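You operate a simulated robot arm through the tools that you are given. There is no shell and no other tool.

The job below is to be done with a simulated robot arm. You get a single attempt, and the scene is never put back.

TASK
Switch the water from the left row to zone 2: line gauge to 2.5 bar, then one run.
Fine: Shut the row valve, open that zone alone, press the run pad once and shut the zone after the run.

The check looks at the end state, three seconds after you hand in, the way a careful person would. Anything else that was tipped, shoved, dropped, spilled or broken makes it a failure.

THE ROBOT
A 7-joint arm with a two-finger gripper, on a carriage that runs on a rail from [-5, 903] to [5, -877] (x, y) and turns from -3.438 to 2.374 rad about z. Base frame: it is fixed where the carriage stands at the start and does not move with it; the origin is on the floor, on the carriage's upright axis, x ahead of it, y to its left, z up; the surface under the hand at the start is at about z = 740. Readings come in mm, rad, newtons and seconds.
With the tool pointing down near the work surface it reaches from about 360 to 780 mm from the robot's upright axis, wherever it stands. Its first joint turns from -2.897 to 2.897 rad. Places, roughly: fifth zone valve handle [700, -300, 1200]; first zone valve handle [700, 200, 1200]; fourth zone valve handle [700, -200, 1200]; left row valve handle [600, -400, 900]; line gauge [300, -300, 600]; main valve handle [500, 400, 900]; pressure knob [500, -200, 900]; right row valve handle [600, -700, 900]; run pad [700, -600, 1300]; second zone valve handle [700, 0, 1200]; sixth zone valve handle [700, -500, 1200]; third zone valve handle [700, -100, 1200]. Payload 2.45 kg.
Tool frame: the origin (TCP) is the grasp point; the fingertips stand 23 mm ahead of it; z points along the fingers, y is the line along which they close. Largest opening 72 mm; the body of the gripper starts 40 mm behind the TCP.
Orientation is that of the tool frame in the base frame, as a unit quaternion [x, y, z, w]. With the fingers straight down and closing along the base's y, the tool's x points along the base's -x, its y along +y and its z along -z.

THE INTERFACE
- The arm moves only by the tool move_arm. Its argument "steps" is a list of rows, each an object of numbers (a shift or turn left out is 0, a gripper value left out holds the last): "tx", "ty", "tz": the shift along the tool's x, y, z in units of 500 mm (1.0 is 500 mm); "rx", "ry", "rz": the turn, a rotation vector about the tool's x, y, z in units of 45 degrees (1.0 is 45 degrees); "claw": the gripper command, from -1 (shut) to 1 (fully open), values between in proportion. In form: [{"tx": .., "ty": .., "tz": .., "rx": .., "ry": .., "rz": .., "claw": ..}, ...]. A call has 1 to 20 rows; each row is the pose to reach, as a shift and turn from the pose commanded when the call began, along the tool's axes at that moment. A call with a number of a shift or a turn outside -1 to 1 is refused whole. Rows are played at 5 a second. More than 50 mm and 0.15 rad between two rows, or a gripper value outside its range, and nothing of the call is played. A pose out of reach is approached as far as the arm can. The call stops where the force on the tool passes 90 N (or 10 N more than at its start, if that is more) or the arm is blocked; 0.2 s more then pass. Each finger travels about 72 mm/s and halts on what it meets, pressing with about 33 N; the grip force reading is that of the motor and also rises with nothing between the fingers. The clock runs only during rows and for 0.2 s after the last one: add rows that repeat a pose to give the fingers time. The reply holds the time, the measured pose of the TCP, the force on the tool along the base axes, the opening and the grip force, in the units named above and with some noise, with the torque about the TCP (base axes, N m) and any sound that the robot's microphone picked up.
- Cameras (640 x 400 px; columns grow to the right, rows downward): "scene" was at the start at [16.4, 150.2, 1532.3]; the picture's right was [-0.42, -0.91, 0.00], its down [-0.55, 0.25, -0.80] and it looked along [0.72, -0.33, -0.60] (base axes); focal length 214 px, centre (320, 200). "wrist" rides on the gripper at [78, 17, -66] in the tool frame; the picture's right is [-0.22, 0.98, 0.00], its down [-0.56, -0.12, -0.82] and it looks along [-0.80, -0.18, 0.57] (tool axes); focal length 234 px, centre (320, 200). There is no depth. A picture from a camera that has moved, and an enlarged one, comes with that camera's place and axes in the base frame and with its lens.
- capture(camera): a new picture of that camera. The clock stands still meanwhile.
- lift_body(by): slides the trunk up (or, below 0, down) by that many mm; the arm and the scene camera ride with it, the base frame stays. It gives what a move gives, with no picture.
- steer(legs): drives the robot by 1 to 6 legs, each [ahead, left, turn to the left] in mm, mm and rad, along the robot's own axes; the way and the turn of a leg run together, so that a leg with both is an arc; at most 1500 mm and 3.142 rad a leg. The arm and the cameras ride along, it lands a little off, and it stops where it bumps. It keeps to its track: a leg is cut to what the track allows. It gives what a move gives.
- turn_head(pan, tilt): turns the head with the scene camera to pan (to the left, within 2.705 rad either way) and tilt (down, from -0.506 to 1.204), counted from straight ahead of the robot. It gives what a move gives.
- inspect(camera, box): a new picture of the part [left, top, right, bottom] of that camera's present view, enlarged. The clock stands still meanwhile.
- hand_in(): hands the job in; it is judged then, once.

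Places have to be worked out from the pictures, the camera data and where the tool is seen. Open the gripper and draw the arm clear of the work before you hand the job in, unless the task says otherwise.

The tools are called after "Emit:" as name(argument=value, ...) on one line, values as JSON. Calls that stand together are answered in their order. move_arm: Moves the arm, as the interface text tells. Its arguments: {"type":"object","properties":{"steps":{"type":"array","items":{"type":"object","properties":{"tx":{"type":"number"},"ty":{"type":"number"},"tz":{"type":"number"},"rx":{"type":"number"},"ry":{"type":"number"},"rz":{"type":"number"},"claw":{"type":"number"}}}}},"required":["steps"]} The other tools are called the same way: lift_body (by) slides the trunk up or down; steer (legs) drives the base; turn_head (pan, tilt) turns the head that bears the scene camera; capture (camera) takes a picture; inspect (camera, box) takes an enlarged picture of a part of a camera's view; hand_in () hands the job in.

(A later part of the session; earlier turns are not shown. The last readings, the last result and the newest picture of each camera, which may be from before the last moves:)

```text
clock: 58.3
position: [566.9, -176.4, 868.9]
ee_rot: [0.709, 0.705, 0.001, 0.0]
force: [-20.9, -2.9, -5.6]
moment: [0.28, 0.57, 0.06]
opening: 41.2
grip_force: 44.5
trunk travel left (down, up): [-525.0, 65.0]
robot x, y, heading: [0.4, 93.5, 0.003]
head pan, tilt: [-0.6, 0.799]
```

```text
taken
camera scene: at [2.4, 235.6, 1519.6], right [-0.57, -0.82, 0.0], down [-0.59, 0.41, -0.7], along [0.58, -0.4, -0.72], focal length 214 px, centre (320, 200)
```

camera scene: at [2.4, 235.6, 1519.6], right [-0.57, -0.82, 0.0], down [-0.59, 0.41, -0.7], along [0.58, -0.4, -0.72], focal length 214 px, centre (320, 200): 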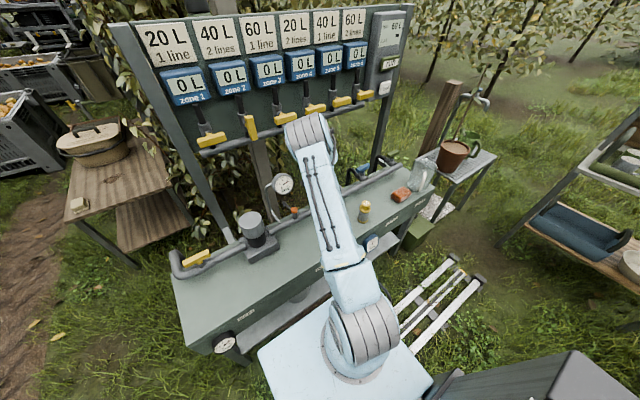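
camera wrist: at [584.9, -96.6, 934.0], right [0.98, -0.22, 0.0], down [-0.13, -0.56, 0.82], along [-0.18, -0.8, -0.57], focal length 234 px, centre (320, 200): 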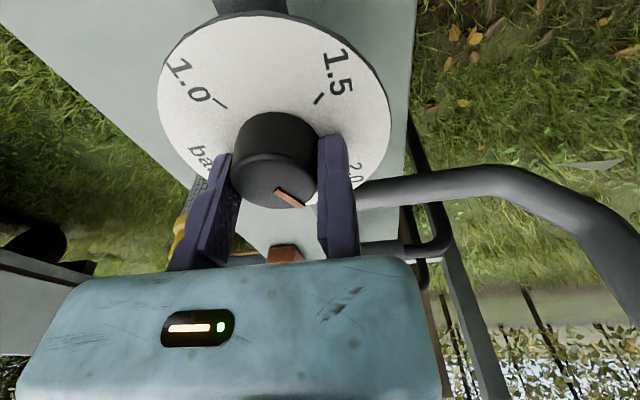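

180° done; the gauge is now in view at (372, 242). I enlarge it.

Emit:
inspect(camera="scene", box=[350, 225, 400, 260])

```text
11.43 times, centred on (375, 242) of scene
camera zoom: at [2.4, 235.6, 1519.6], right [-0.57, -0.82, 0.0], down [-0.59, 0.41, -0.7], along [0.58, -0.4, -0.72], focal length 2451 px, centre (-309, -286)
```

zoom: 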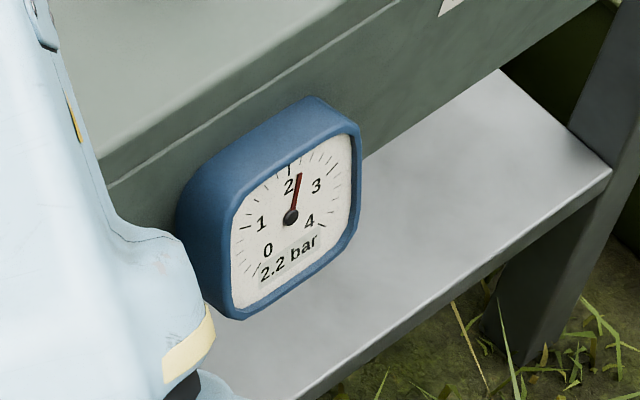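

The line gauge reads 2.2 bar after 180°, i.e. about 0.1 bar per 16°; I need ~50° more. I open the fingers, centre them around the knob, and swing back 45° without touching it.

Emit:
move_arm(steps=[{"claw": -0.2}, {"claw": 0.3}, {"claw": 0.7}, {"ty": 0.008, "claw": 0.7}, {"ty": 0.016, "claw": 0.7}, {"tx": 0.00744, "ty": 0.01551, "rz": -0.1667}, {"tx": 0.01475, "ty": 0.01406, "rz": -0.3333}, {"tx": 0.02181, "ty": 0.01166, "rz": -0.5}, {"tx": 0.0285, "ty": 0.00836, "rz": -0.6667}, {"tx": 0.0347, "ty": 0.00422, "rz": -0.8333}, {"tx": 0.0403, "ty": -0.0007, "rz": -1.0}, {"tx": 0.0403, "ty": -0.0007, "rz": -1.0}])

Emit:
capture(camera="wrist")

Emit:
inspect(camera="scene", box=[350, 225, 400, 260])

```text
clock: 60.9
position: [568.0, -155.9, 868.2]
ee_rot: [0.383, 0.924, 0.0, -0.001]
force: [-0.6, 1.1, 0.0]
moment: [0.0, 0.0, 0.0]
opening: 61.4
grip_force: 0.1
trunk travel left (down, up): [-525.0, 65.0]
robot x, y, heading: [-5.6, 100.3, -0.002]
head pan, tilt: [-0.6, 0.799]
```

```text
taken
camera wrist: at [525.5, -86.5, 934.2], right [0.84, 0.54, 0.0], down [0.31, -0.48, 0.82], along [0.44, -0.69, -0.57], focal length 234 px, centre (320, 200)
```

wrist: 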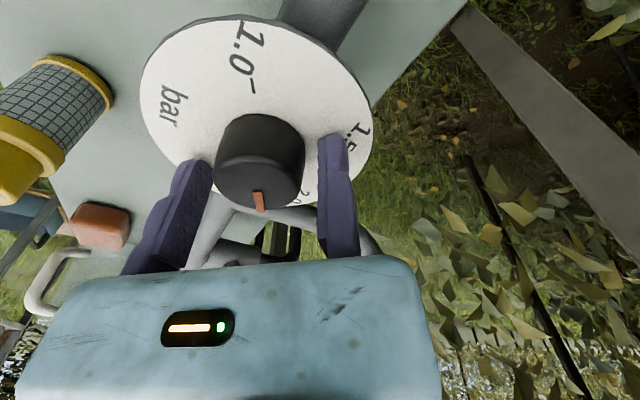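

```text
11.43 times, centred on (375, 242) of scene
camera zoom: at [3.8, 235.9, 1519.6], right [-0.57, -0.82, 0.0], down [-0.59, 0.41, -0.7], along [0.57, -0.4, -0.72], focal length 2451 px, centre (-309, -286)
```

zoom: 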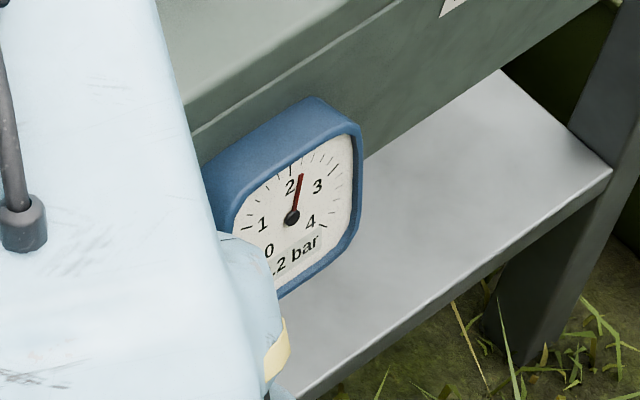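

Gauge holds 2.2 bar; knob untouched. I close in on it again at this yaw.

Emit:
move_arm(steps=[{"tx": 0.004, "ty": -0.008, "claw": 0.7}, {"tx": 0.004, "ty": -0.015, "claw": 0.7}, {"tx": 0.004, "ty": -0.015, "claw": 0.4}, {"tx": 0.004, "ty": -0.015, "claw": 0.2}, {"tx": 0.004, "ty": -0.015, "claw": 0.0}, {"tx": 0.004, "ty": -0.015, "claw": -0.4}, {"tx": 0.004, "ty": -0.015, "claw": -1}, {"tx": 0.004, "ty": -0.015, "claw": -1}])

Emit:
capture(camera="wrist")

```text
clock: 62.7
position: [561.0, -160.6, 868.6]
ee_rot: [0.383, 0.924, 0.0, -0.001]
force: [0.0, 1.3, 0.4]
moment: [0.01, 0.12, -0.03]
opening: 41.4
grip_force: 44.4
trunk travel left (down, up): [-525.0, 65.0]
robot x, y, heading: [0.4, 92.5, -0.002]
head pan, tilt: [-0.6, 0.799]
```

```text
taken
camera wrist: at [518.8, -90.7, 934.0], right [0.85, 0.53, 0.0], down [0.31, -0.48, 0.82], along [0.44, -0.69, -0.57], focal length 234 px, centre (320, 200)
```

wrist: 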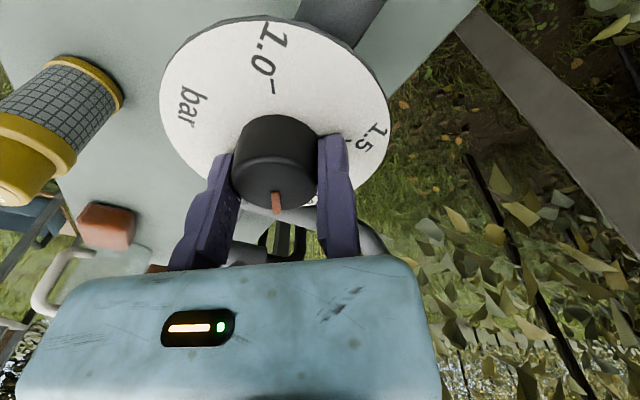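

Gripped with no side force. I turn 45° clockwise and read the gauge.

Emit:
move_arm(steps=[{"tx": -0.00509, "ty": -0.00033, "rz": 0.1667, "claw": -1}, {"tx": -0.01009, "ty": -0.00133, "rz": 0.3333, "claw": -1}, {"tx": -0.01492, "ty": -0.00297, "rz": 0.5, "claw": -1}, {"tx": -0.0195, "ty": -0.00522, "rz": 0.6667, "claw": -1}, {"tx": -0.02374, "ty": -0.00806, "rz": 0.8333, "claw": -1}, {"tx": -0.02758, "ty": -0.01142, "rz": 1.0, "claw": -1}, {"tx": -0.02758, "ty": -0.01142, "rz": 1.0, "claw": -1}])

Emit:
inspect(camera="scene", box=[350, 225, 400, 260])

Emit:
capture(camera="wrist")

```text
clock: 64.3
position: [566.0, -174.0, 868.3]
ee_rot: [0.709, 0.706, 0.001, 0.0]
force: [8.5, -6.5, 3.0]
moment: [-0.66, -0.16, 0.09]
opening: 41.3
grip_force: 45.0
trunk travel left (down, up): [-525.0, 65.0]
robot x, y, heading: [-0.5, 98.0, 0.003]
head pan, tilt: [-0.6, 0.799]
```

```text
11.43 times, centred on (375, 242) of scene
camera zoom: at [4.4, 235.5, 1519.6], right [-0.57, -0.82, 0.0], down [-0.59, 0.41, -0.7], along [0.57, -0.4, -0.72], focal length 2451 px, centre (-309, -286)
```

zoom: 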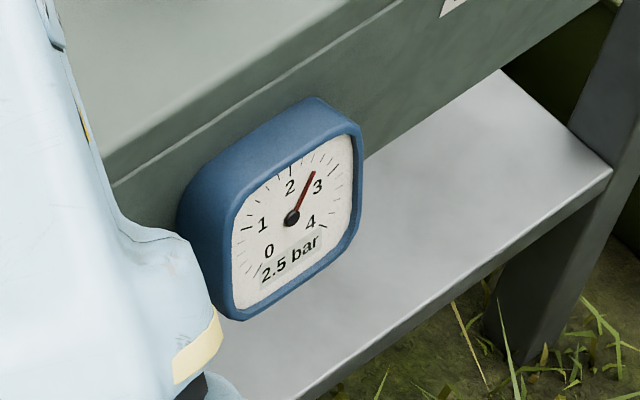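

```text
taken
camera wrist: at [584.8, -94.9, 934.0], right [0.98, -0.22, 0.0], down [-0.13, -0.56, 0.82], along [-0.18, -0.8, -0.57], focal length 234 px, centre (320, 200)
```

wrist: 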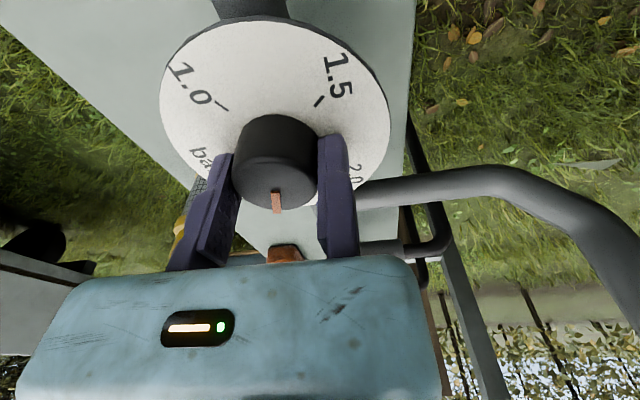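

The line gauge reads 2.5 bar. I open the fingers, step off the knob and lift straight up, then re-read.

Emit:
move_arm(steps=[{"claw": -0.2}, {"claw": 0.3}, {"claw": 0.7}, {"ty": 0.008, "claw": 0.7}, {"ty": 0.016, "claw": 0.7}, {"ty": 0.016, "tz": -0.06}, {"ty": 0.016, "tz": -0.14}, {"ty": 0.016, "tz": -0.22}, {"ty": 0.016, "tz": -0.3}, {"ty": 0.016, "tz": -0.3}])

Emit:
inspect(camera="scene", box=[350, 225, 400, 260])

Emit:
capture(camera="scene")

```text
clock: 66.5
position: [573.9, -174.3, 1017.8]
ee_rot: [0.708, 0.707, 0.0, 0.0]
force: [-0.3, 0.8, 0.6]
moment: [0.03, 0.02, 0.03]
opening: 61.3
grip_force: 0.1
trunk travel left (down, up): [-525.0, 65.0]
robot x, y, heading: [0.2, 95.9, 0.005]
head pan, tilt: [-0.6, 0.799]
```

```text
11.43 times, centred on (375, 242) of scene
camera zoom: at [3.5, 236.0, 1519.6], right [-0.57, -0.82, 0.0], down [-0.59, 0.41, -0.7], along [0.57, -0.4, -0.72], focal length 2451 px, centre (-309, -286)
```

zoom: 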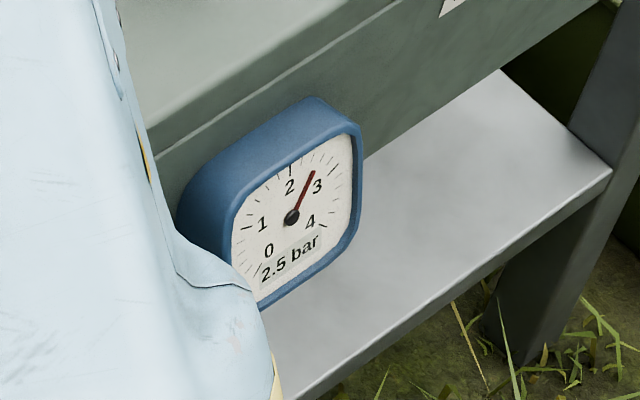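

```text
taken
camera scene: at [3.5, 236.0, 1519.6], right [-0.57, -0.82, 0.0], down [-0.59, 0.41, -0.7], along [0.57, -0.4, -0.72], focal length 214 px, centre (320, 200)
```

scene: 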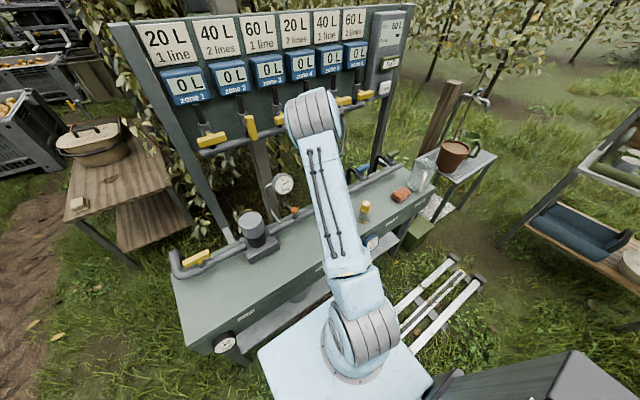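

The gauge holds 2.5 bar. Next, the run pad; I enlarge the run panel.

Emit:
inspect(camera="scene", box=[350, 0, 430, 110])

Emit:
inspect(camera="scene", box=[180, 60, 400, 160])

```text
3.64 times, centred on (390, 55) of scene
camera zoom: at [3.5, 236.0, 1519.6], right [-0.57, -0.82, 0.0], down [-0.59, 0.41, -0.7], along [0.57, -0.4, -0.72], focal length 780 px, centre (66, 727)
```

zoom: 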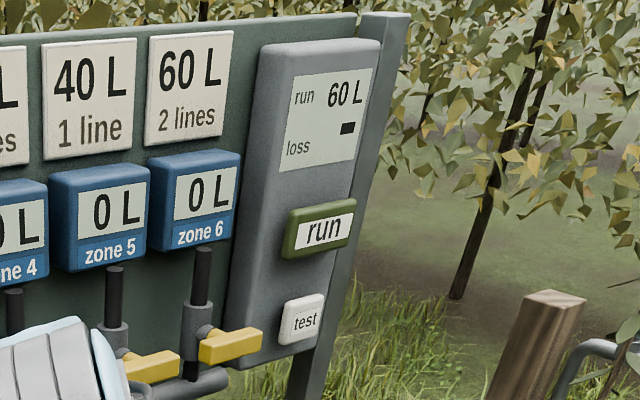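

```text
2.91 times, centred on (290, 110) of scene
camera zoom: at [3.5, 236.0, 1519.6], right [-0.57, -0.82, 0.0], down [-0.59, 0.41, -0.7], along [0.57, -0.4, -0.72], focal length 624 px, centre (407, 462)
```

zoom: 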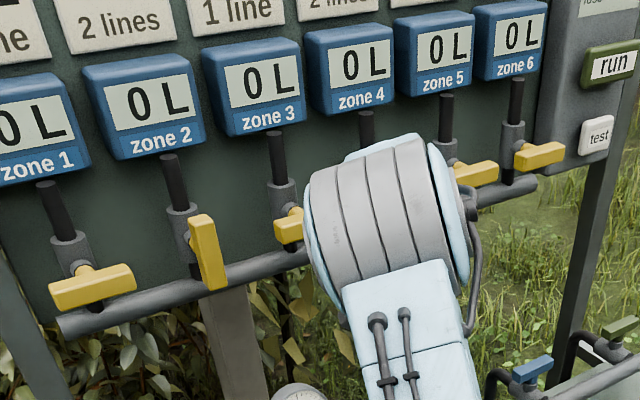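

Zone 2 alone is open (vertical), the display shows "run 60 L". I now raise the hand and pitch it forward again for pressing.

Emit:
move_arm(steps=[{"tx": 0.03, "ty": -0.014, "tz": -0.04, "rx": 0, "claw": 0.5}, {"tx": 0.075, "ty": -0.035, "tz": -0.1, "rx": -0.14}, {"tx": 0.12, "ty": -0.056, "tz": -0.16, "rx": -0.3}, {"tx": 0.165, "ty": -0.077, "tz": -0.22, "rx": -0.46}, {"tx": 0.21, "ty": -0.098, "tz": -0.28, "rx": -0.62}, {"tx": 0.255, "ty": -0.12, "tz": -0.33, "rx": -0.78}, {"tx": 0.3, "ty": -0.14, "tz": -0.38, "rx": -0.92}, {"tx": 0.3, "ty": -0.14, "tz": -0.38, "rx": -1.0}, {"tx": 0.3, "ty": -0.14, "tz": -0.38, "rx": -1.0}])

Emit:
move_arm(steps=[{"rx": -0.16, "claw": 0}, {"rx": -0.33}, {"rx": -0.5}, {"rx": -0.67}, {"rx": -0.84}, {"rx": -1.0}, {"rx": -1.0}])

Emit:
capture(camera="scene")

```text
clock: 68.5
position: [505.1, -22.3, 1208.9]
ee_rot: [0.654, 0.652, 0.271, 0.271]
force: [0.8, 0.9, -0.3]
moment: [0.01, -0.01, -0.01]
opening: 54.2
grip_force: 0.1
trunk travel left (down, up): [-525.0, 65.0]
robot x, y, heading: [-1.6, 94.1, -0.007]
head pan, tilt: [-0.6, 0.799]
```

```text
clock: 70.1
position: [504.2, -22.8, 1207.7]
ee_rot: [0.501, 0.499, 0.499, 0.501]
force: [0.5, 0.5, 0.3]
moment: [-0.03, 0.02, 0.0]
opening: 36.3
grip_force: 0.0
trunk travel left (down, up): [-525.0, 65.0]
robot x, y, heading: [3.8, 94.9, 0.0]
head pan, tilt: [-0.6, 0.799]
```

```text
taken
camera scene: at [4.1, 235.9, 1519.6], right [-0.57, -0.82, 0.0], down [-0.59, 0.41, -0.7], along [0.57, -0.4, -0.72], focal length 214 px, centre (320, 200)
```

scene: 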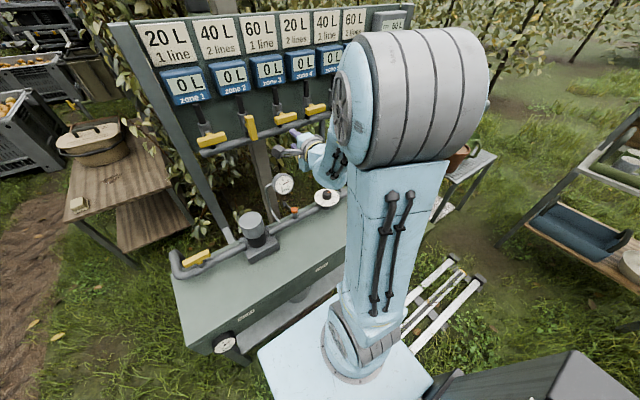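

I drive 560 mm to the right so the hand faces the run panel.

Emit:
steer(legs=[[0, -560, 0]])

Emit:
capture(camera="wrist")

Emit:
capture(camera="scene")

```text
clock: 73.4
position: [507.2, -579.8, 1208.9]
ee_rot: [0.501, 0.5, 0.498, 0.501]
force: [0.6, -0.8, -0.2]
moment: [0.02, -0.01, 0.02]
opening: 36.1
grip_force: 0.1
trunk travel left (down, up): [-525.0, 65.0]
robot x, y, heading: [4.5, -461.0, -0.006]
head pan, tilt: [-0.6, 0.799]
```

```text
taken
camera wrist: at [442.8, -500.3, 1225.9], right [0.0, -0.22, 0.98], down [-0.82, -0.56, -0.13], along [0.57, -0.8, -0.18], focal length 234 px, centre (320, 200)
```

wrist: 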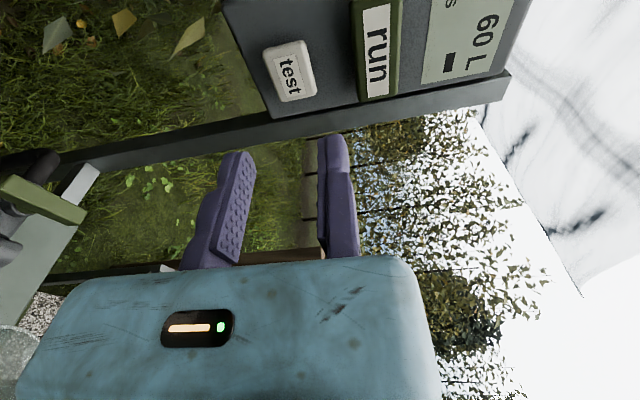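

```text
taken
camera scene: at [7.4, -319.2, 1519.6], right [-0.57, -0.82, 0.0], down [-0.59, 0.41, -0.7], along [0.57, -0.4, -0.72], focal length 214 px, centre (320, 200)
```

scene: 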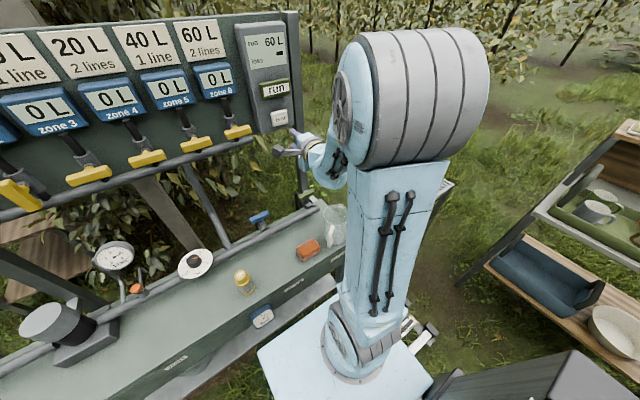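

Good view of the run panel. I enlarge the run pad in both cameras, and the gauge.

Emit:
inspect(camera="scene", box=[230, 15, 310, 135])

Emit:
inspect(camera="wrist", box=[250, 0, 410, 120])

Emit:
inspect(camera="scene", box=[240, 300, 290, 335])

```text
3.33 times, centred on (270, 75) of scene
camera zoom: at [7.4, -319.2, 1519.6], right [-0.57, -0.82, 0.0], down [-0.59, 0.41, -0.7], along [0.57, -0.4, -0.72], focal length 715 px, centre (487, 617)
```

zoom: 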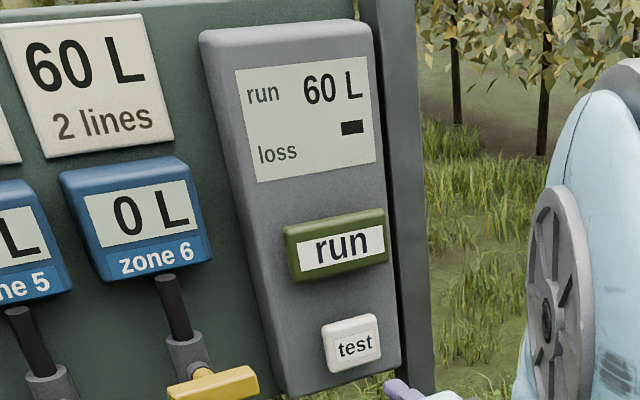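

```text
3.33 times, centred on (330, 60) of wrist
camera zoom: at [442.8, -500.3, 1225.9], right [0.0, -0.22, 0.98], down [-0.82, -0.56, -0.13], along [0.57, -0.8, -0.18], focal length 781 px, centre (287, 667)
```

zoom: 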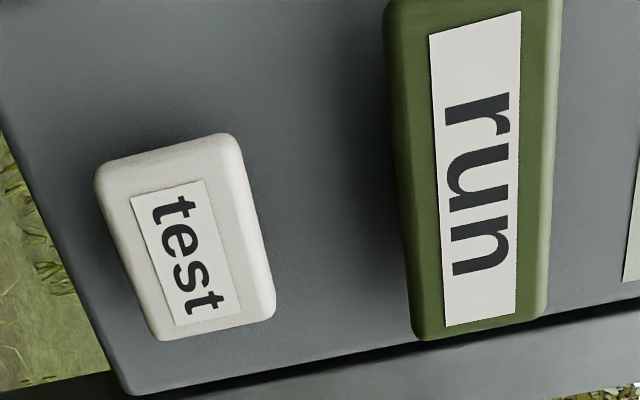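

```text
11.43 times, centred on (265, 318) of scene
camera zoom: at [7.4, -319.2, 1519.6], right [-0.57, -0.82, 0.0], down [-0.59, 0.41, -0.7], along [0.57, -0.4, -0.72], focal length 2451 px, centre (949, -1143)
```

zoom: 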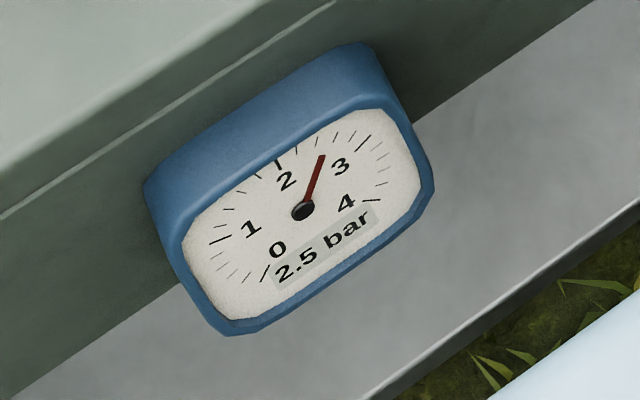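

The run pad's face centre triangulates to about [728, -632, 1261]; the test pad is ~100 mm lower. I close the fingers and move to ~35 mm in front of the run pad.

Emit:
move_arm(steps=[{"tx": -0.0208, "ty": 0.0208, "tz": 0.04, "claw": -1}, {"tx": -0.0416, "ty": 0.0416, "tz": 0.1, "claw": -1}, {"tx": -0.0624, "ty": 0.0624, "tz": 0.17, "claw": -1}, {"tx": -0.0832, "ty": 0.0832, "tz": 0.25, "claw": -1}, {"tx": -0.104, "ty": 0.104, "tz": 0.3, "claw": -1}, {"tx": -0.104, "ty": 0.104, "tz": 0.326, "claw": -1}, {"tx": -0.104, "ty": 0.104, "tz": 0.326, "claw": -1}])

Emit:
capture(camera="wrist")

Emit:
capture(camera="scene")

```text
clock: 75.0
position: [669.7, -632.2, 1260.4]
ee_rot: [0.501, 0.499, 0.499, 0.501]
force: [-0.4, -0.6, 0.0]
moment: [0.01, 0.01, -0.01]
opening: 0.1
grip_force: 28.3
trunk travel left (down, up): [-525.0, 65.0]
robot x, y, heading: [4.8, -457.2, -0.01]
head pan, tilt: [-0.6, 0.799]
```

```text
taken
camera wrist: at [605.5, -552.8, 1277.6], right [0.0, -0.22, 0.98], down [-0.82, -0.56, -0.12], along [0.57, -0.8, -0.18], focal length 234 px, centre (320, 200)
```

wrist: 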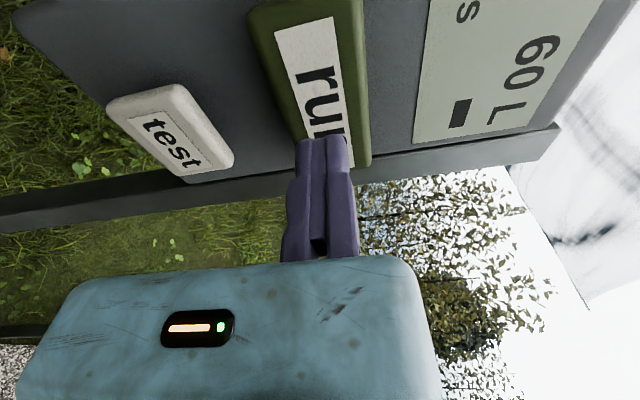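

```text
taken
camera scene: at [7.6, -319.2, 1519.6], right [-0.57, -0.82, 0.0], down [-0.59, 0.41, -0.7], along [0.57, -0.4, -0.72], focal length 214 px, centre (320, 200)
```

scene: 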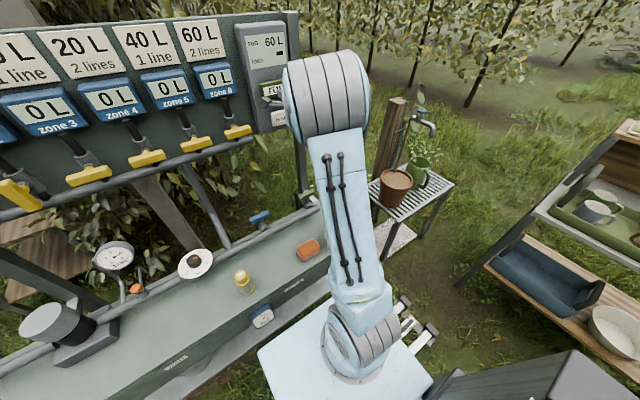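

The closed fingertips are lined up with the run pad's middle (pad centre ≈[728, -634, 1260]). I advance to near contact and read the force.

Emit:
move_arm(steps=[{"tz": 0.03, "ty": -0.001, "claw": -1}, {"tz": 0.056, "ty": -0.001, "claw": -1}, {"tz": 0.064, "ty": -0.001, "claw": -1}, {"tz": 0.064, "ty": -0.001, "claw": -1}])

Emit:
inspect(camera="wrist", box=[200, 20, 420, 270])

```text
clock: 76.0
position: [702.3, -632.1, 1260.3]
ee_rot: [0.501, 0.499, 0.498, 0.501]
force: [-1.3, 1.1, 0.2]
moment: [-0.03, 0.03, 0.04]
opening: 6.2
grip_force: 28.3
trunk travel left (down, up): [-525.0, 65.0]
robot x, y, heading: [-0.7, -461.3, -0.009]
head pan, tilt: [-0.6, 0.799]
```

```text
1.60 times, centred on (310, 145) of wrist
camera zoom: at [637.2, -553.0, 1277.5], right [0.0, -0.22, 0.98], down [-0.82, -0.56, -0.12], along [0.57, -0.8, -0.18], focal length 375 px, centre (336, 288)
```

zoom: 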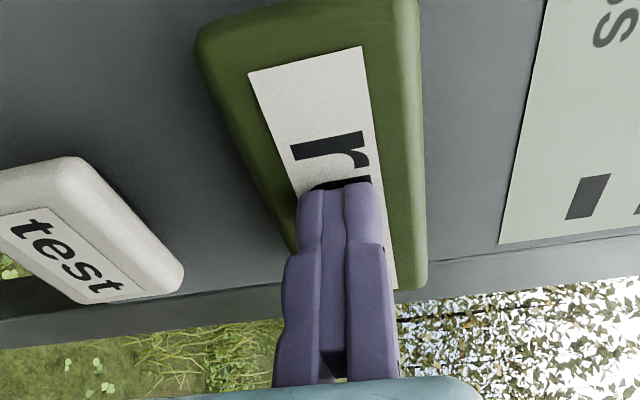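

The tips seem to be just touching (a faint spread of the fingers to 6 mm). I press on in small steps, up to 6 mm more.

Emit:
move_arm(steps=[{"tz": 0.004, "claw": -1}, {"tz": 0.008, "claw": -1}, {"tz": 0.012, "claw": -1}, {"tz": 0.012, "claw": -1}])

Emit:
inspect(camera="wrist", box=[200, 20, 420, 270])

Emit:
inspect(camera="scene", box=[230, 15, 310, 135])

```text
clock: 77.0
position: [707.9, -634.1, 1260.0]
ee_rot: [0.502, 0.498, 0.499, 0.501]
force: [0.2, 0.1, 0.2]
moment: [0.01, -0.03, 0.01]
opening: 0.1
grip_force: 28.8
trunk travel left (down, up): [-525.0, 65.0]
robot x, y, heading: [0.9, -456.3, -0.001]
head pan, tilt: [-0.6, 0.799]
heard: click
```

```text
1.60 times, centred on (310, 145) of wrist
camera zoom: at [643.6, -553.5, 1277.7], right [0.0, -0.22, 0.98], down [-0.82, -0.56, -0.13], along [0.57, -0.8, -0.18], focal length 375 px, centre (336, 288)
```

zoom: 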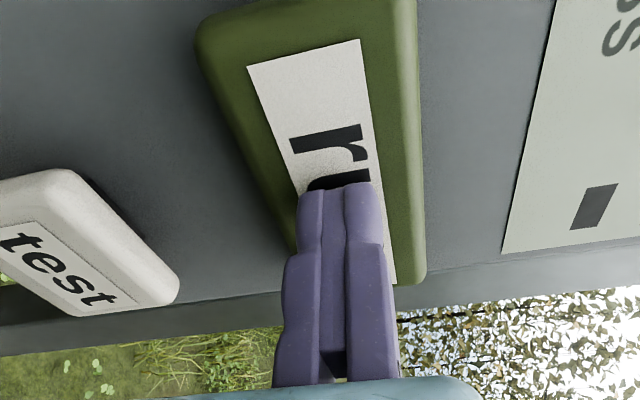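

```text
3.33 times, centred on (270, 75) of scene
camera zoom: at [7.5, -319.2, 1519.6], right [-0.57, -0.82, 0.0], down [-0.59, 0.41, -0.7], along [0.57, -0.4, -0.72], focal length 715 px, centre (487, 617)
```

zoom: 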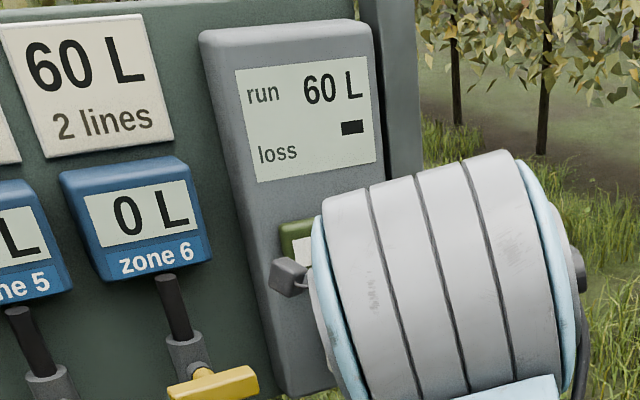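

A click was heard — the pad registered. I draw straight back at once.

Emit:
move_arm(steps=[{"tz": -0.04, "claw": -1}, {"tz": -0.1, "claw": -1}, {"tz": -0.18, "claw": -1}, {"tz": -0.26, "claw": -1}, {"tz": -0.32, "claw": -1}])

Emit:
turn_head(pan=0.0, tilt=0.5)

Emit:
capture(camera="scene")

```text
clock: 78.2
position: [547.8, -631.3, 1259.5]
ee_rot: [0.501, 0.499, 0.499, 0.501]
force: [0.1, 0.7, -0.3]
moment: [0.0, -0.01, 0.01]
opening: 0.1
grip_force: 28.4
trunk travel left (down, up): [-525.0, 65.0]
robot x, y, heading: [4.3, -457.7, -0.001]
head pan, tilt: [-0.6, 0.799]
```

```text
clock: 79.2
position: [548.0, -632.0, 1260.1]
ee_rot: [0.501, 0.499, 0.499, 0.501]
force: [-0.3, -0.3, -0.8]
moment: [0.02, 0.02, 0.01]
opening: 0.1
grip_force: 28.5
trunk travel left (down, up): [-525.0, 65.0]
robot x, y, heading: [1.2, -462.1, -0.004]
head pan, tilt: [0.0, 0.499]
```

```text
taken
camera scene: at [32.1, -273.8, 1545.5], right [-0.01, -1.0, 0.0], down [-0.48, 0.0, -0.88], along [0.88, -0.01, -0.48], focal length 214 px, centre (320, 200)
```

scene: 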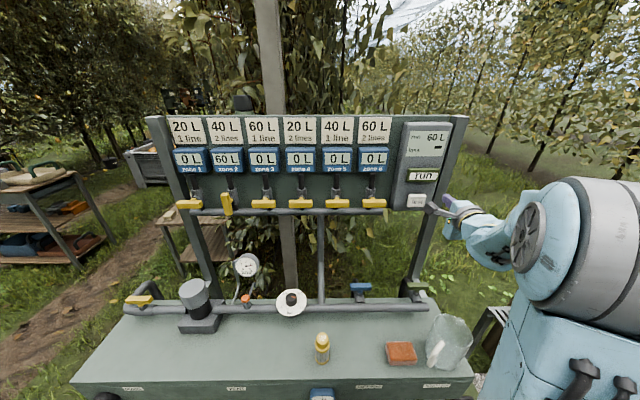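

Zone 2's counter has changed. I enlarge the counters, run panel and gauge.

Emit:
inspect(camera="scene", box=[160, 110, 460, 220])

Emit:
inspect(camera="scene", box=[390, 115, 460, 215])

Emit:
inspect(camera="scene", box=[290, 370, 350, 400])

```text
2.13 times, centred on (310, 165) of scene
camera zoom: at [32.1, -273.8, 1545.5], right [-0.01, -1.0, 0.0], down [-0.48, 0.0, -0.88], along [0.88, -0.01, -0.48], focal length 458 px, centre (341, 275)
```

zoom: 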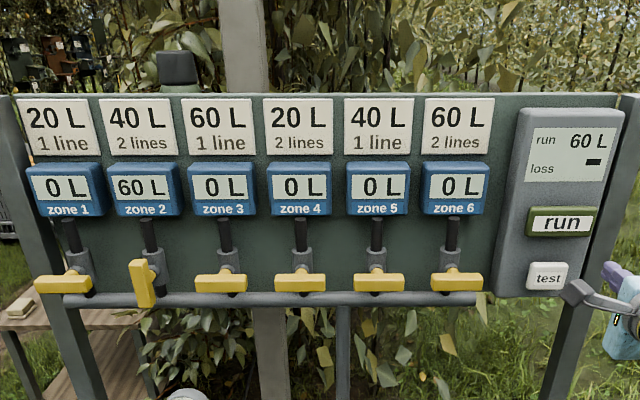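

```text
4.00 times, centred on (425, 165) of scene
camera zoom: at [32.1, -273.8, 1545.5], right [-0.01, -1.0, 0.0], down [-0.48, 0.0, -0.88], along [0.88, -0.01, -0.48], focal length 858 px, centre (-100, 340)
```

zoom: 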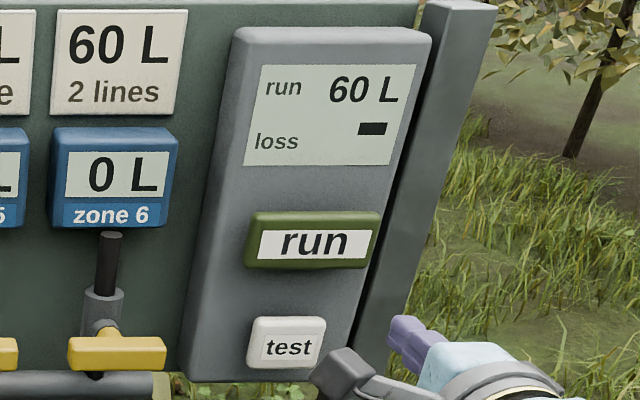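

```text
10.67 times, centred on (320, 385) of scene
camera zoom: at [32.1, -273.8, 1545.5], right [-0.01, -1.0, 0.0], down [-0.48, 0.0, -0.88], along [0.88, -0.01, -0.48], focal length 2288 px, centre (320, -1773)
```

zoom: 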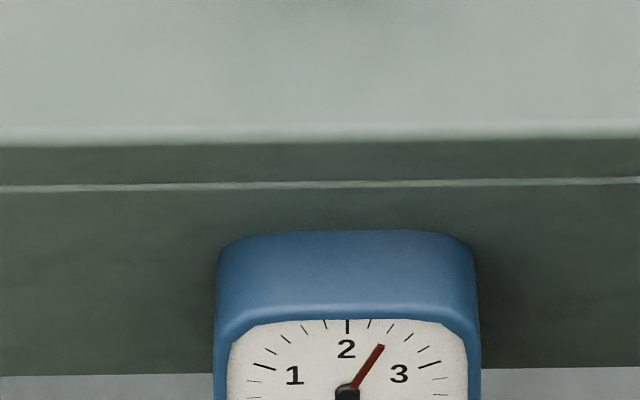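

Zone 2's counter reads 60 L, matching the run size, so the single run went through. Now I drive back left by 556 mm to shut zone 2.

Emit:
steer(legs=[[0, 556, 0]])

Emit:
capture(camera="scene")

```text
clock: 82.4
position: [546.0, -76.7, 1258.7]
ee_rot: [0.502, 0.498, 0.499, 0.501]
force: [0.3, 0.3, 0.3]
moment: [0.02, -0.03, 0.02]
opening: 0.1
grip_force: 28.5
trunk travel left (down, up): [-525.0, 65.0]
robot x, y, heading: [-1.9, 94.4, -0.004]
head pan, tilt: [0.0, 0.499]
```

```text
taken
camera scene: at [28.8, 282.0, 1545.5], right [0.0, -1.0, 0.0], down [-0.48, 0.0, -0.88], along [0.88, 0.0, -0.48], focal length 214 px, centre (320, 200)
```

scene: 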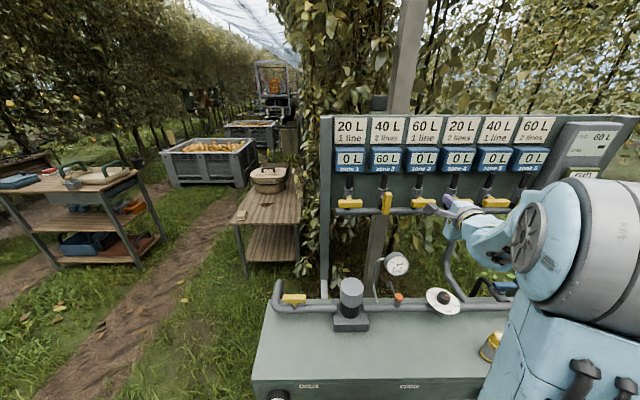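

Still 60 L; the run is finished. I bring the hand back in front of zone 2 while rolling it −90° (fingers closing sideways), in two calls.

Emit:
move_arm(steps=[{"tx": 0.04, "ty": -0.024, "rz": -0.15, "claw": 0.1}, {"tx": 0.08, "ty": -0.048, "rz": -0.3}, {"tx": 0.12, "ty": -0.072, "rz": -0.45}, {"tx": 0.16, "ty": -0.096, "rz": -0.6}, {"tx": 0.2, "ty": -0.12, "rz": -0.75}, {"tx": 0.24, "ty": -0.144, "rz": -0.9}, {"tx": 0.278, "ty": -0.168, "rz": -1.0}, {"tx": 0.278, "ty": -0.168, "rz": -1.0}])

Emit:
move_arm(steps=[{"rz": -0.16, "claw": 0.1}, {"rz": -0.33}, {"rz": -0.5}, {"rz": -0.67}, {"rz": -0.84}, {"rz": -1.0}, {"rz": -1.0}])

Emit:
capture(camera="wrist")

Emit:
capture(camera="scene")

```text
clock: 84.2
position: [546.0, 62.6, 1175.4]
ee_rot: [0.272, 0.653, 0.268, 0.654]
force: [0.5, 0.9, 0.1]
moment: [0.01, 0.01, 0.0]
opening: 39.5
grip_force: 0.1
trunk travel left (down, up): [-525.0, 65.0]
robot x, y, heading: [1.4, 93.3, -0.004]
head pan, tilt: [0.0, 0.499]
```

```text
clock: 85.8
position: [546.4, 62.9, 1175.9]
ee_rot: [0.002, 0.707, -0.003, 0.707]
force: [0.2, 0.2, -0.6]
moment: [-0.04, 0.01, 0.02]
opening: 39.6
grip_force: 0.1
trunk travel left (down, up): [-525.0, 65.0]
robot x, y, heading: [1.4, 98.5, -0.002]
head pan, tilt: [0.0, 0.499]
```

```text
taken
camera wrist: at [481.5, 82.2, 1097.9], right [0.0, 0.98, 0.22], down [-0.82, -0.12, 0.56], along [0.57, -0.18, 0.8], focal length 234 px, centre (320, 200)
```

wrist: 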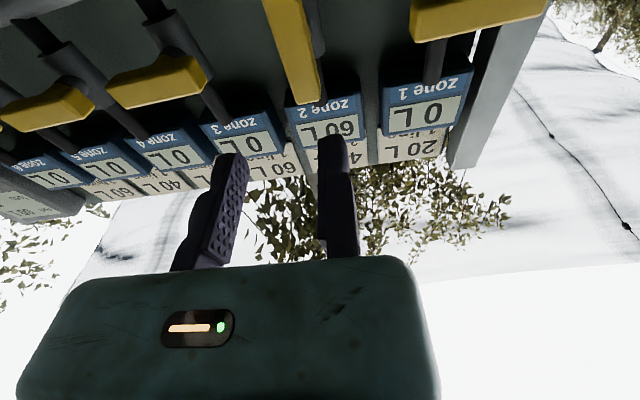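

```text
taken
camera scene: at [29.0, 282.2, 1545.5], right [0.0, -1.0, 0.0], down [-0.48, 0.0, -0.88], along [0.88, 0.0, -0.48], focal length 214 px, centre (320, 200)
```

scene: 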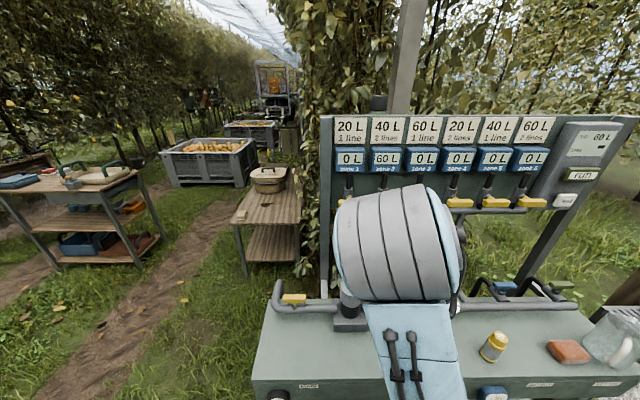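

The pose matches the earlier release pose. I go straight forward to straddle the vertical handle.

Emit:
move_arm(steps=[{"tz": 0.08, "claw": 0.1}, {"tz": 0.15}, {"tz": 0.2}, {"tz": 0.23}, {"tz": 0.249, "ty": -0.002}, {"tz": 0.249, "ty": -0.002}])

Emit:
capture(camera="wrist")

```text
clock: 87.2
position: [671.2, 61.5, 1175.3]
ee_rot: [0.002, 0.707, -0.002, 0.707]
force: [0.1, -0.6, 0.0]
moment: [0.02, -0.05, 0.01]
opening: 39.8
grip_force: 0.1
trunk travel left (down, up): [-525.0, 65.0]
robot x, y, heading: [-0.5, 94.6, -0.003]
head pan, tilt: [0.0, 0.499]
```

```text
taken
camera wrist: at [606.2, 80.7, 1097.9], right [0.0, 0.98, 0.22], down [-0.82, -0.12, 0.56], along [0.57, -0.18, 0.8], focal length 234 px, centre (320, 200)
```

wrist: 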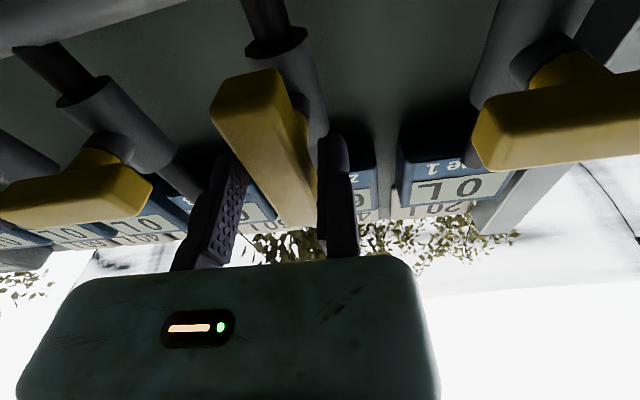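

The handle is between the pads. I shift 5 mm to bring the fixed pad to it and close.

Emit:
move_arm(steps=[{"ty": -0.006, "claw": 0.1}, {"ty": -0.01, "claw": 0.1}, {"ty": -0.01, "claw": -0.1}, {"ty": -0.01, "claw": -0.3}, {"ty": -0.01, "claw": -0.6}, {"ty": -0.01, "claw": -1}, {"ty": -0.01, "claw": -1}])

Emit:
capture(camera="wrist")

```text
clock: 88.8
position: [670.9, 56.0, 1176.7]
ee_rot: [0.002, 0.707, -0.002, 0.707]
force: [0.9, -4.0, 0.6]
moment: [-0.01, 0.09, 0.97]
opening: 24.0
grip_force: 45.2
trunk travel left (down, up): [-525.0, 65.0]
robot x, y, heading: [-2.8, 92.9, -0.008]
head pan, tilt: [0.0, 0.499]
```

```text
taken
camera wrist: at [605.9, 74.9, 1098.3], right [0.0, 0.98, 0.22], down [-0.82, -0.12, 0.56], along [0.57, -0.18, 0.8], focal length 234 px, centre (320, 200)
```

wrist: 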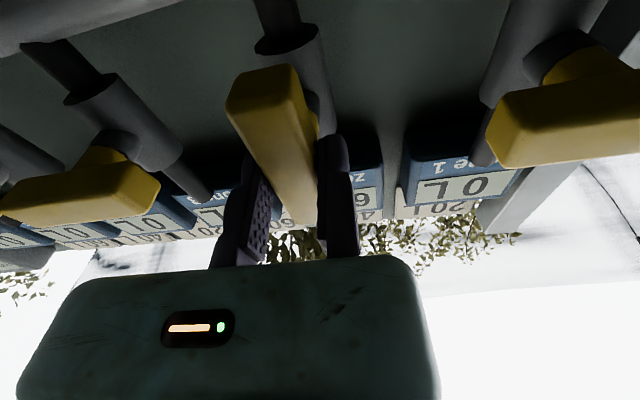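

Gripped. I turn it 45° clockwise back towards shut.

Emit:
move_arm(steps=[{"tx": -0.003, "ty": -0.0002, "rz": 0.1667, "claw": -1}, {"tx": -0.00595, "ty": -0.00078, "rz": 0.3333, "claw": -1}, {"tx": -0.0088, "ty": -0.00175, "rz": 0.5, "claw": -1}, {"tx": -0.0115, "ty": -0.00308, "rz": 0.6667, "claw": -1}, {"tx": -0.014, "ty": -0.00475, "rz": 0.8333, "claw": -1}, {"tx": -0.01626, "ty": -0.00674, "rz": 1.0, "claw": -1}, {"tx": -0.01626, "ty": -0.00674, "rz": 1.0, "claw": -1}])

Emit:
capture(camera="wrist")

```text
clock: 90.4
position: [671.9, 51.7, 1183.9]
ee_rot: [0.273, 0.652, 0.269, 0.654]
force: [5.5, -7.8, 7.7]
moment: [-0.12, -0.2, 1.1]
opening: 23.9
grip_force: 44.7
trunk travel left (down, up): [-525.0, 65.0]
robot x, y, heading: [1.3, 96.5, -0.002]
head pan, tilt: [0.0, 0.499]
```

```text
taken
camera wrist: at [606.2, 120.7, 1141.5], right [0.0, 0.53, 0.85], down [-0.82, -0.48, 0.3], along [0.57, -0.7, 0.44], focal length 234 px, centre (320, 200)
```

wrist: 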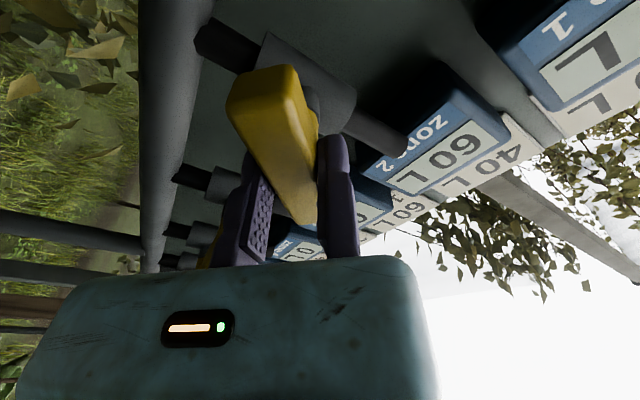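

Forces stay small and the handle follows. I turn the remaining 45°.

Emit:
move_arm(steps=[{"tx": -0.003, "ty": -0.0002, "rz": 0.1667, "claw": -1}, {"tx": -0.00595, "ty": -0.00078, "rz": 0.3333, "claw": -1}, {"tx": -0.0088, "ty": -0.00175, "rz": 0.5, "claw": -1}, {"tx": -0.0115, "ty": -0.00308, "rz": 0.6667, "claw": -1}, {"tx": -0.014, "ty": -0.00475, "rz": 0.8333, "claw": -1}, {"tx": -0.01626, "ty": -0.00674, "rz": 1.0, "claw": -1}, {"tx": -0.01626, "ty": -0.00674, "rz": 1.0, "claw": -1}])

Emit:
capture(camera="wrist")

Emit:
capture(camera="scene")

```text
clock: 92.0
position: [670.4, 42.4, 1186.2]
ee_rot: [0.502, 0.498, 0.499, 0.501]
force: [7.4, -9.2, 9.6]
moment: [-0.21, 0.23, -0.63]
opening: 23.7
grip_force: 45.3
trunk travel left (down, up): [-525.0, 65.0]
robot x, y, heading: [0.3, 94.6, -0.009]
head pan, tilt: [0.0, 0.499]
```

```text
taken
camera wrist: at [606.1, 122.4, 1204.4], right [0.0, -0.22, 0.98], down [-0.82, -0.56, -0.13], along [0.57, -0.8, -0.18], focal length 234 px, centre (320, 200)
```

wrist: 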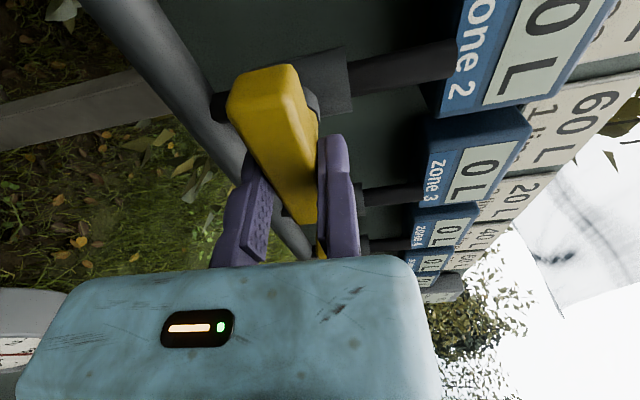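

```text
taken
camera scene: at [29.1, 280.9, 1545.6], right [0.0, -1.0, 0.0], down [-0.48, 0.0, -0.88], along [0.88, 0.0, -0.48], focal length 214 px, centre (320, 200)
```

scene: 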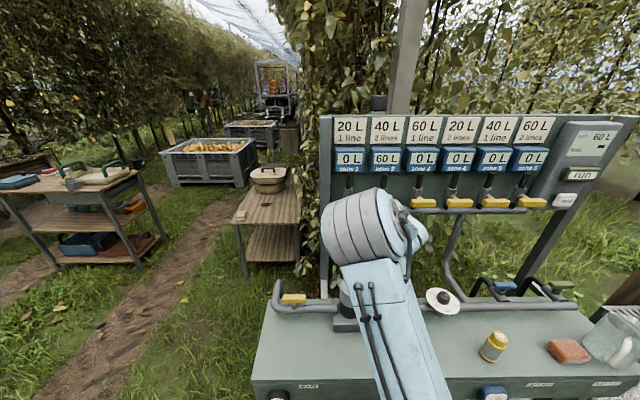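

The handle is horizontal again. I open, lift the fixed pad off 4 mm, and draw straight back.

Emit:
move_arm(steps=[{"claw": -0.1}, {"claw": 0.1}, {"claw": 0.1, "ty": 0.006}, {"ty": 0.01, "claw": 0.1}, {"ty": 0.01, "tz": -0.05}, {"ty": 0.01, "tz": -0.12}, {"ty": 0.01, "tz": -0.2}, {"ty": 0.01, "tz": -0.28}, {"ty": 0.01, "tz": -0.28}])

Emit:
capture(camera="wrist")

Emit:
capture(camera="scene")

```text
clock: 94.0
position: [530.2, 45.4, 1190.8]
ee_rot: [0.502, 0.499, 0.498, 0.501]
force: [0.3, 0.0, 0.2]
moment: [-0.04, 0.0, 0.03]
opening: 39.8
grip_force: 0.0
trunk travel left (down, up): [-525.0, 65.0]
robot x, y, heading: [-0.3, 93.4, -0.002]
head pan, tilt: [0.0, 0.499]
```

```text
taken
camera wrist: at [465.8, 125.1, 1208.3], right [0.0, -0.22, 0.98], down [-0.82, -0.56, -0.12], along [0.57, -0.8, -0.18], focal length 234 px, centre (320, 200)
```

wrist: 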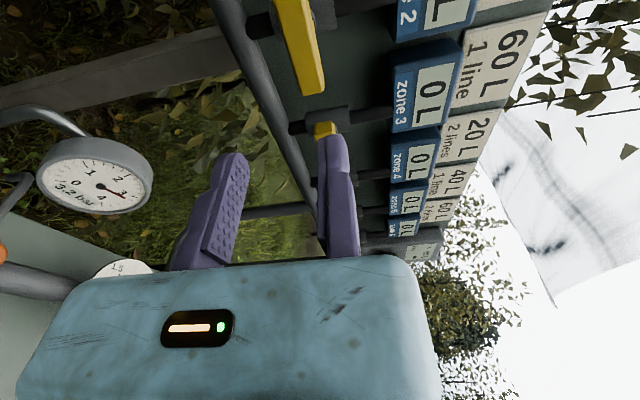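

```text
taken
camera scene: at [28.1, 281.8, 1545.5], right [0.0, -1.0, 0.0], down [-0.48, 0.0, -0.88], along [0.88, 0.0, -0.48], focal length 214 px, centre (320, 200)
```

scene: 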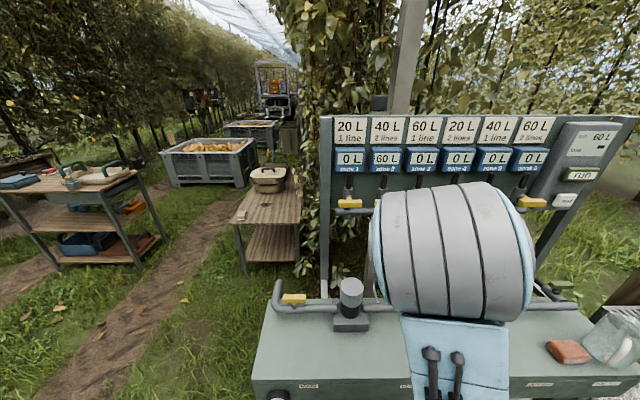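

Zone 2 is released. I raise and pitch the hand back to pointing down, clear of the work, then check handle, gauge and counters.

Emit:
move_arm(steps=[{"ty": 0.04, "tz": -0.015, "rx": 0.12, "claw": 0.5}, {"ty": 0.08, "tz": -0.03, "rx": 0.27}, {"ty": 0.12, "tz": -0.05, "rx": 0.42}, {"ty": 0.17, "tz": -0.07, "rx": 0.57}, {"ty": 0.22, "tz": -0.09, "rx": 0.72}, {"ty": 0.26, "tz": -0.11, "rx": 0.87}, {"ty": 0.3, "tz": -0.12, "rx": 1.0}, {"ty": 0.3, "tz": -0.12, "rx": 1.0}])

Emit:
move_arm(steps=[{"rx": 0.16, "claw": 1}, {"rx": 0.33}, {"rx": 0.5}, {"rx": 0.67}, {"rx": 0.84}, {"rx": 1.0}, {"rx": 1.0}])

Emit:
steer(legs=[[0, -450, 0]])

Emit:
turn_head(pan=0.25, tilt=0.75)

Emit:
capture(camera="scene")

```text
clock: 95.8
position: [468.9, 44.6, 1341.6]
ee_rot: [0.655, 0.651, 0.27, 0.271]
force: [-0.1, -0.6, 0.3]
moment: [-0.03, 0.01, 0.0]
opening: 54.1
grip_force: 0.1
trunk travel left (down, up): [-525.0, 65.0]
robot x, y, heading: [2.6, 96.5, -0.002]
head pan, tilt: [0.0, 0.499]
```

```text
clock: 97.4
position: [485.6, 39.8, 1340.4]
ee_rot: [0.694, 0.69, 0.146, 0.143]
force: [0.5, -0.1, 0.8]
moment: [-0.03, 0.0, 0.0]
opening: 72.1
grip_force: 0.0
out of reach, approached as far as the arm can: row 3, 4, 5, 6, 7
trunk travel left (down, up): [-525.0, 65.0]
robot x, y, heading: [1.9, 98.8, -0.004]
head pan, tilt: [0.0, 0.499]
```

```text
clock: 100.2
position: [487.6, -404.1, 1340.9]
ee_rot: [0.694, 0.69, 0.145, 0.144]
force: [0.5, -1.2, 0.2]
moment: [-0.01, -0.01, -0.03]
opening: 72.1
grip_force: 0.0
trunk travel left (down, up): [-525.0, 65.0]
robot x, y, heading: [4.0, -351.5, -0.011]
head pan, tilt: [0.0, 0.499]
```

```text
clock: 101.0
position: [487.4, -404.3, 1341.4]
ee_rot: [0.695, 0.69, 0.144, 0.144]
force: [-0.2, 0.6, -1.1]
moment: [0.02, -0.02, 0.01]
opening: 71.9
grip_force: 0.1
trunk travel left (down, up): [-525.0, 65.0]
robot x, y, heading: [2.7, -345.5, -0.004]
head pan, tilt: [0.25, 0.75]
```

```text
taken
camera scene: at [21.4, -140.2, 1523.6], right [0.24, -0.97, 0.0], down [-0.66, -0.16, -0.73], along [0.71, 0.17, -0.68], focal length 214 px, centre (320, 200)
```

scene: 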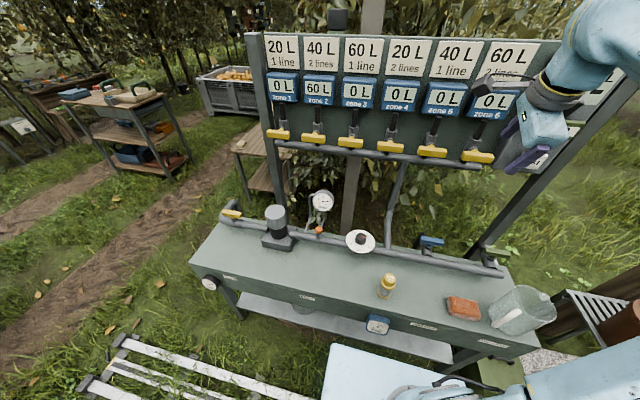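

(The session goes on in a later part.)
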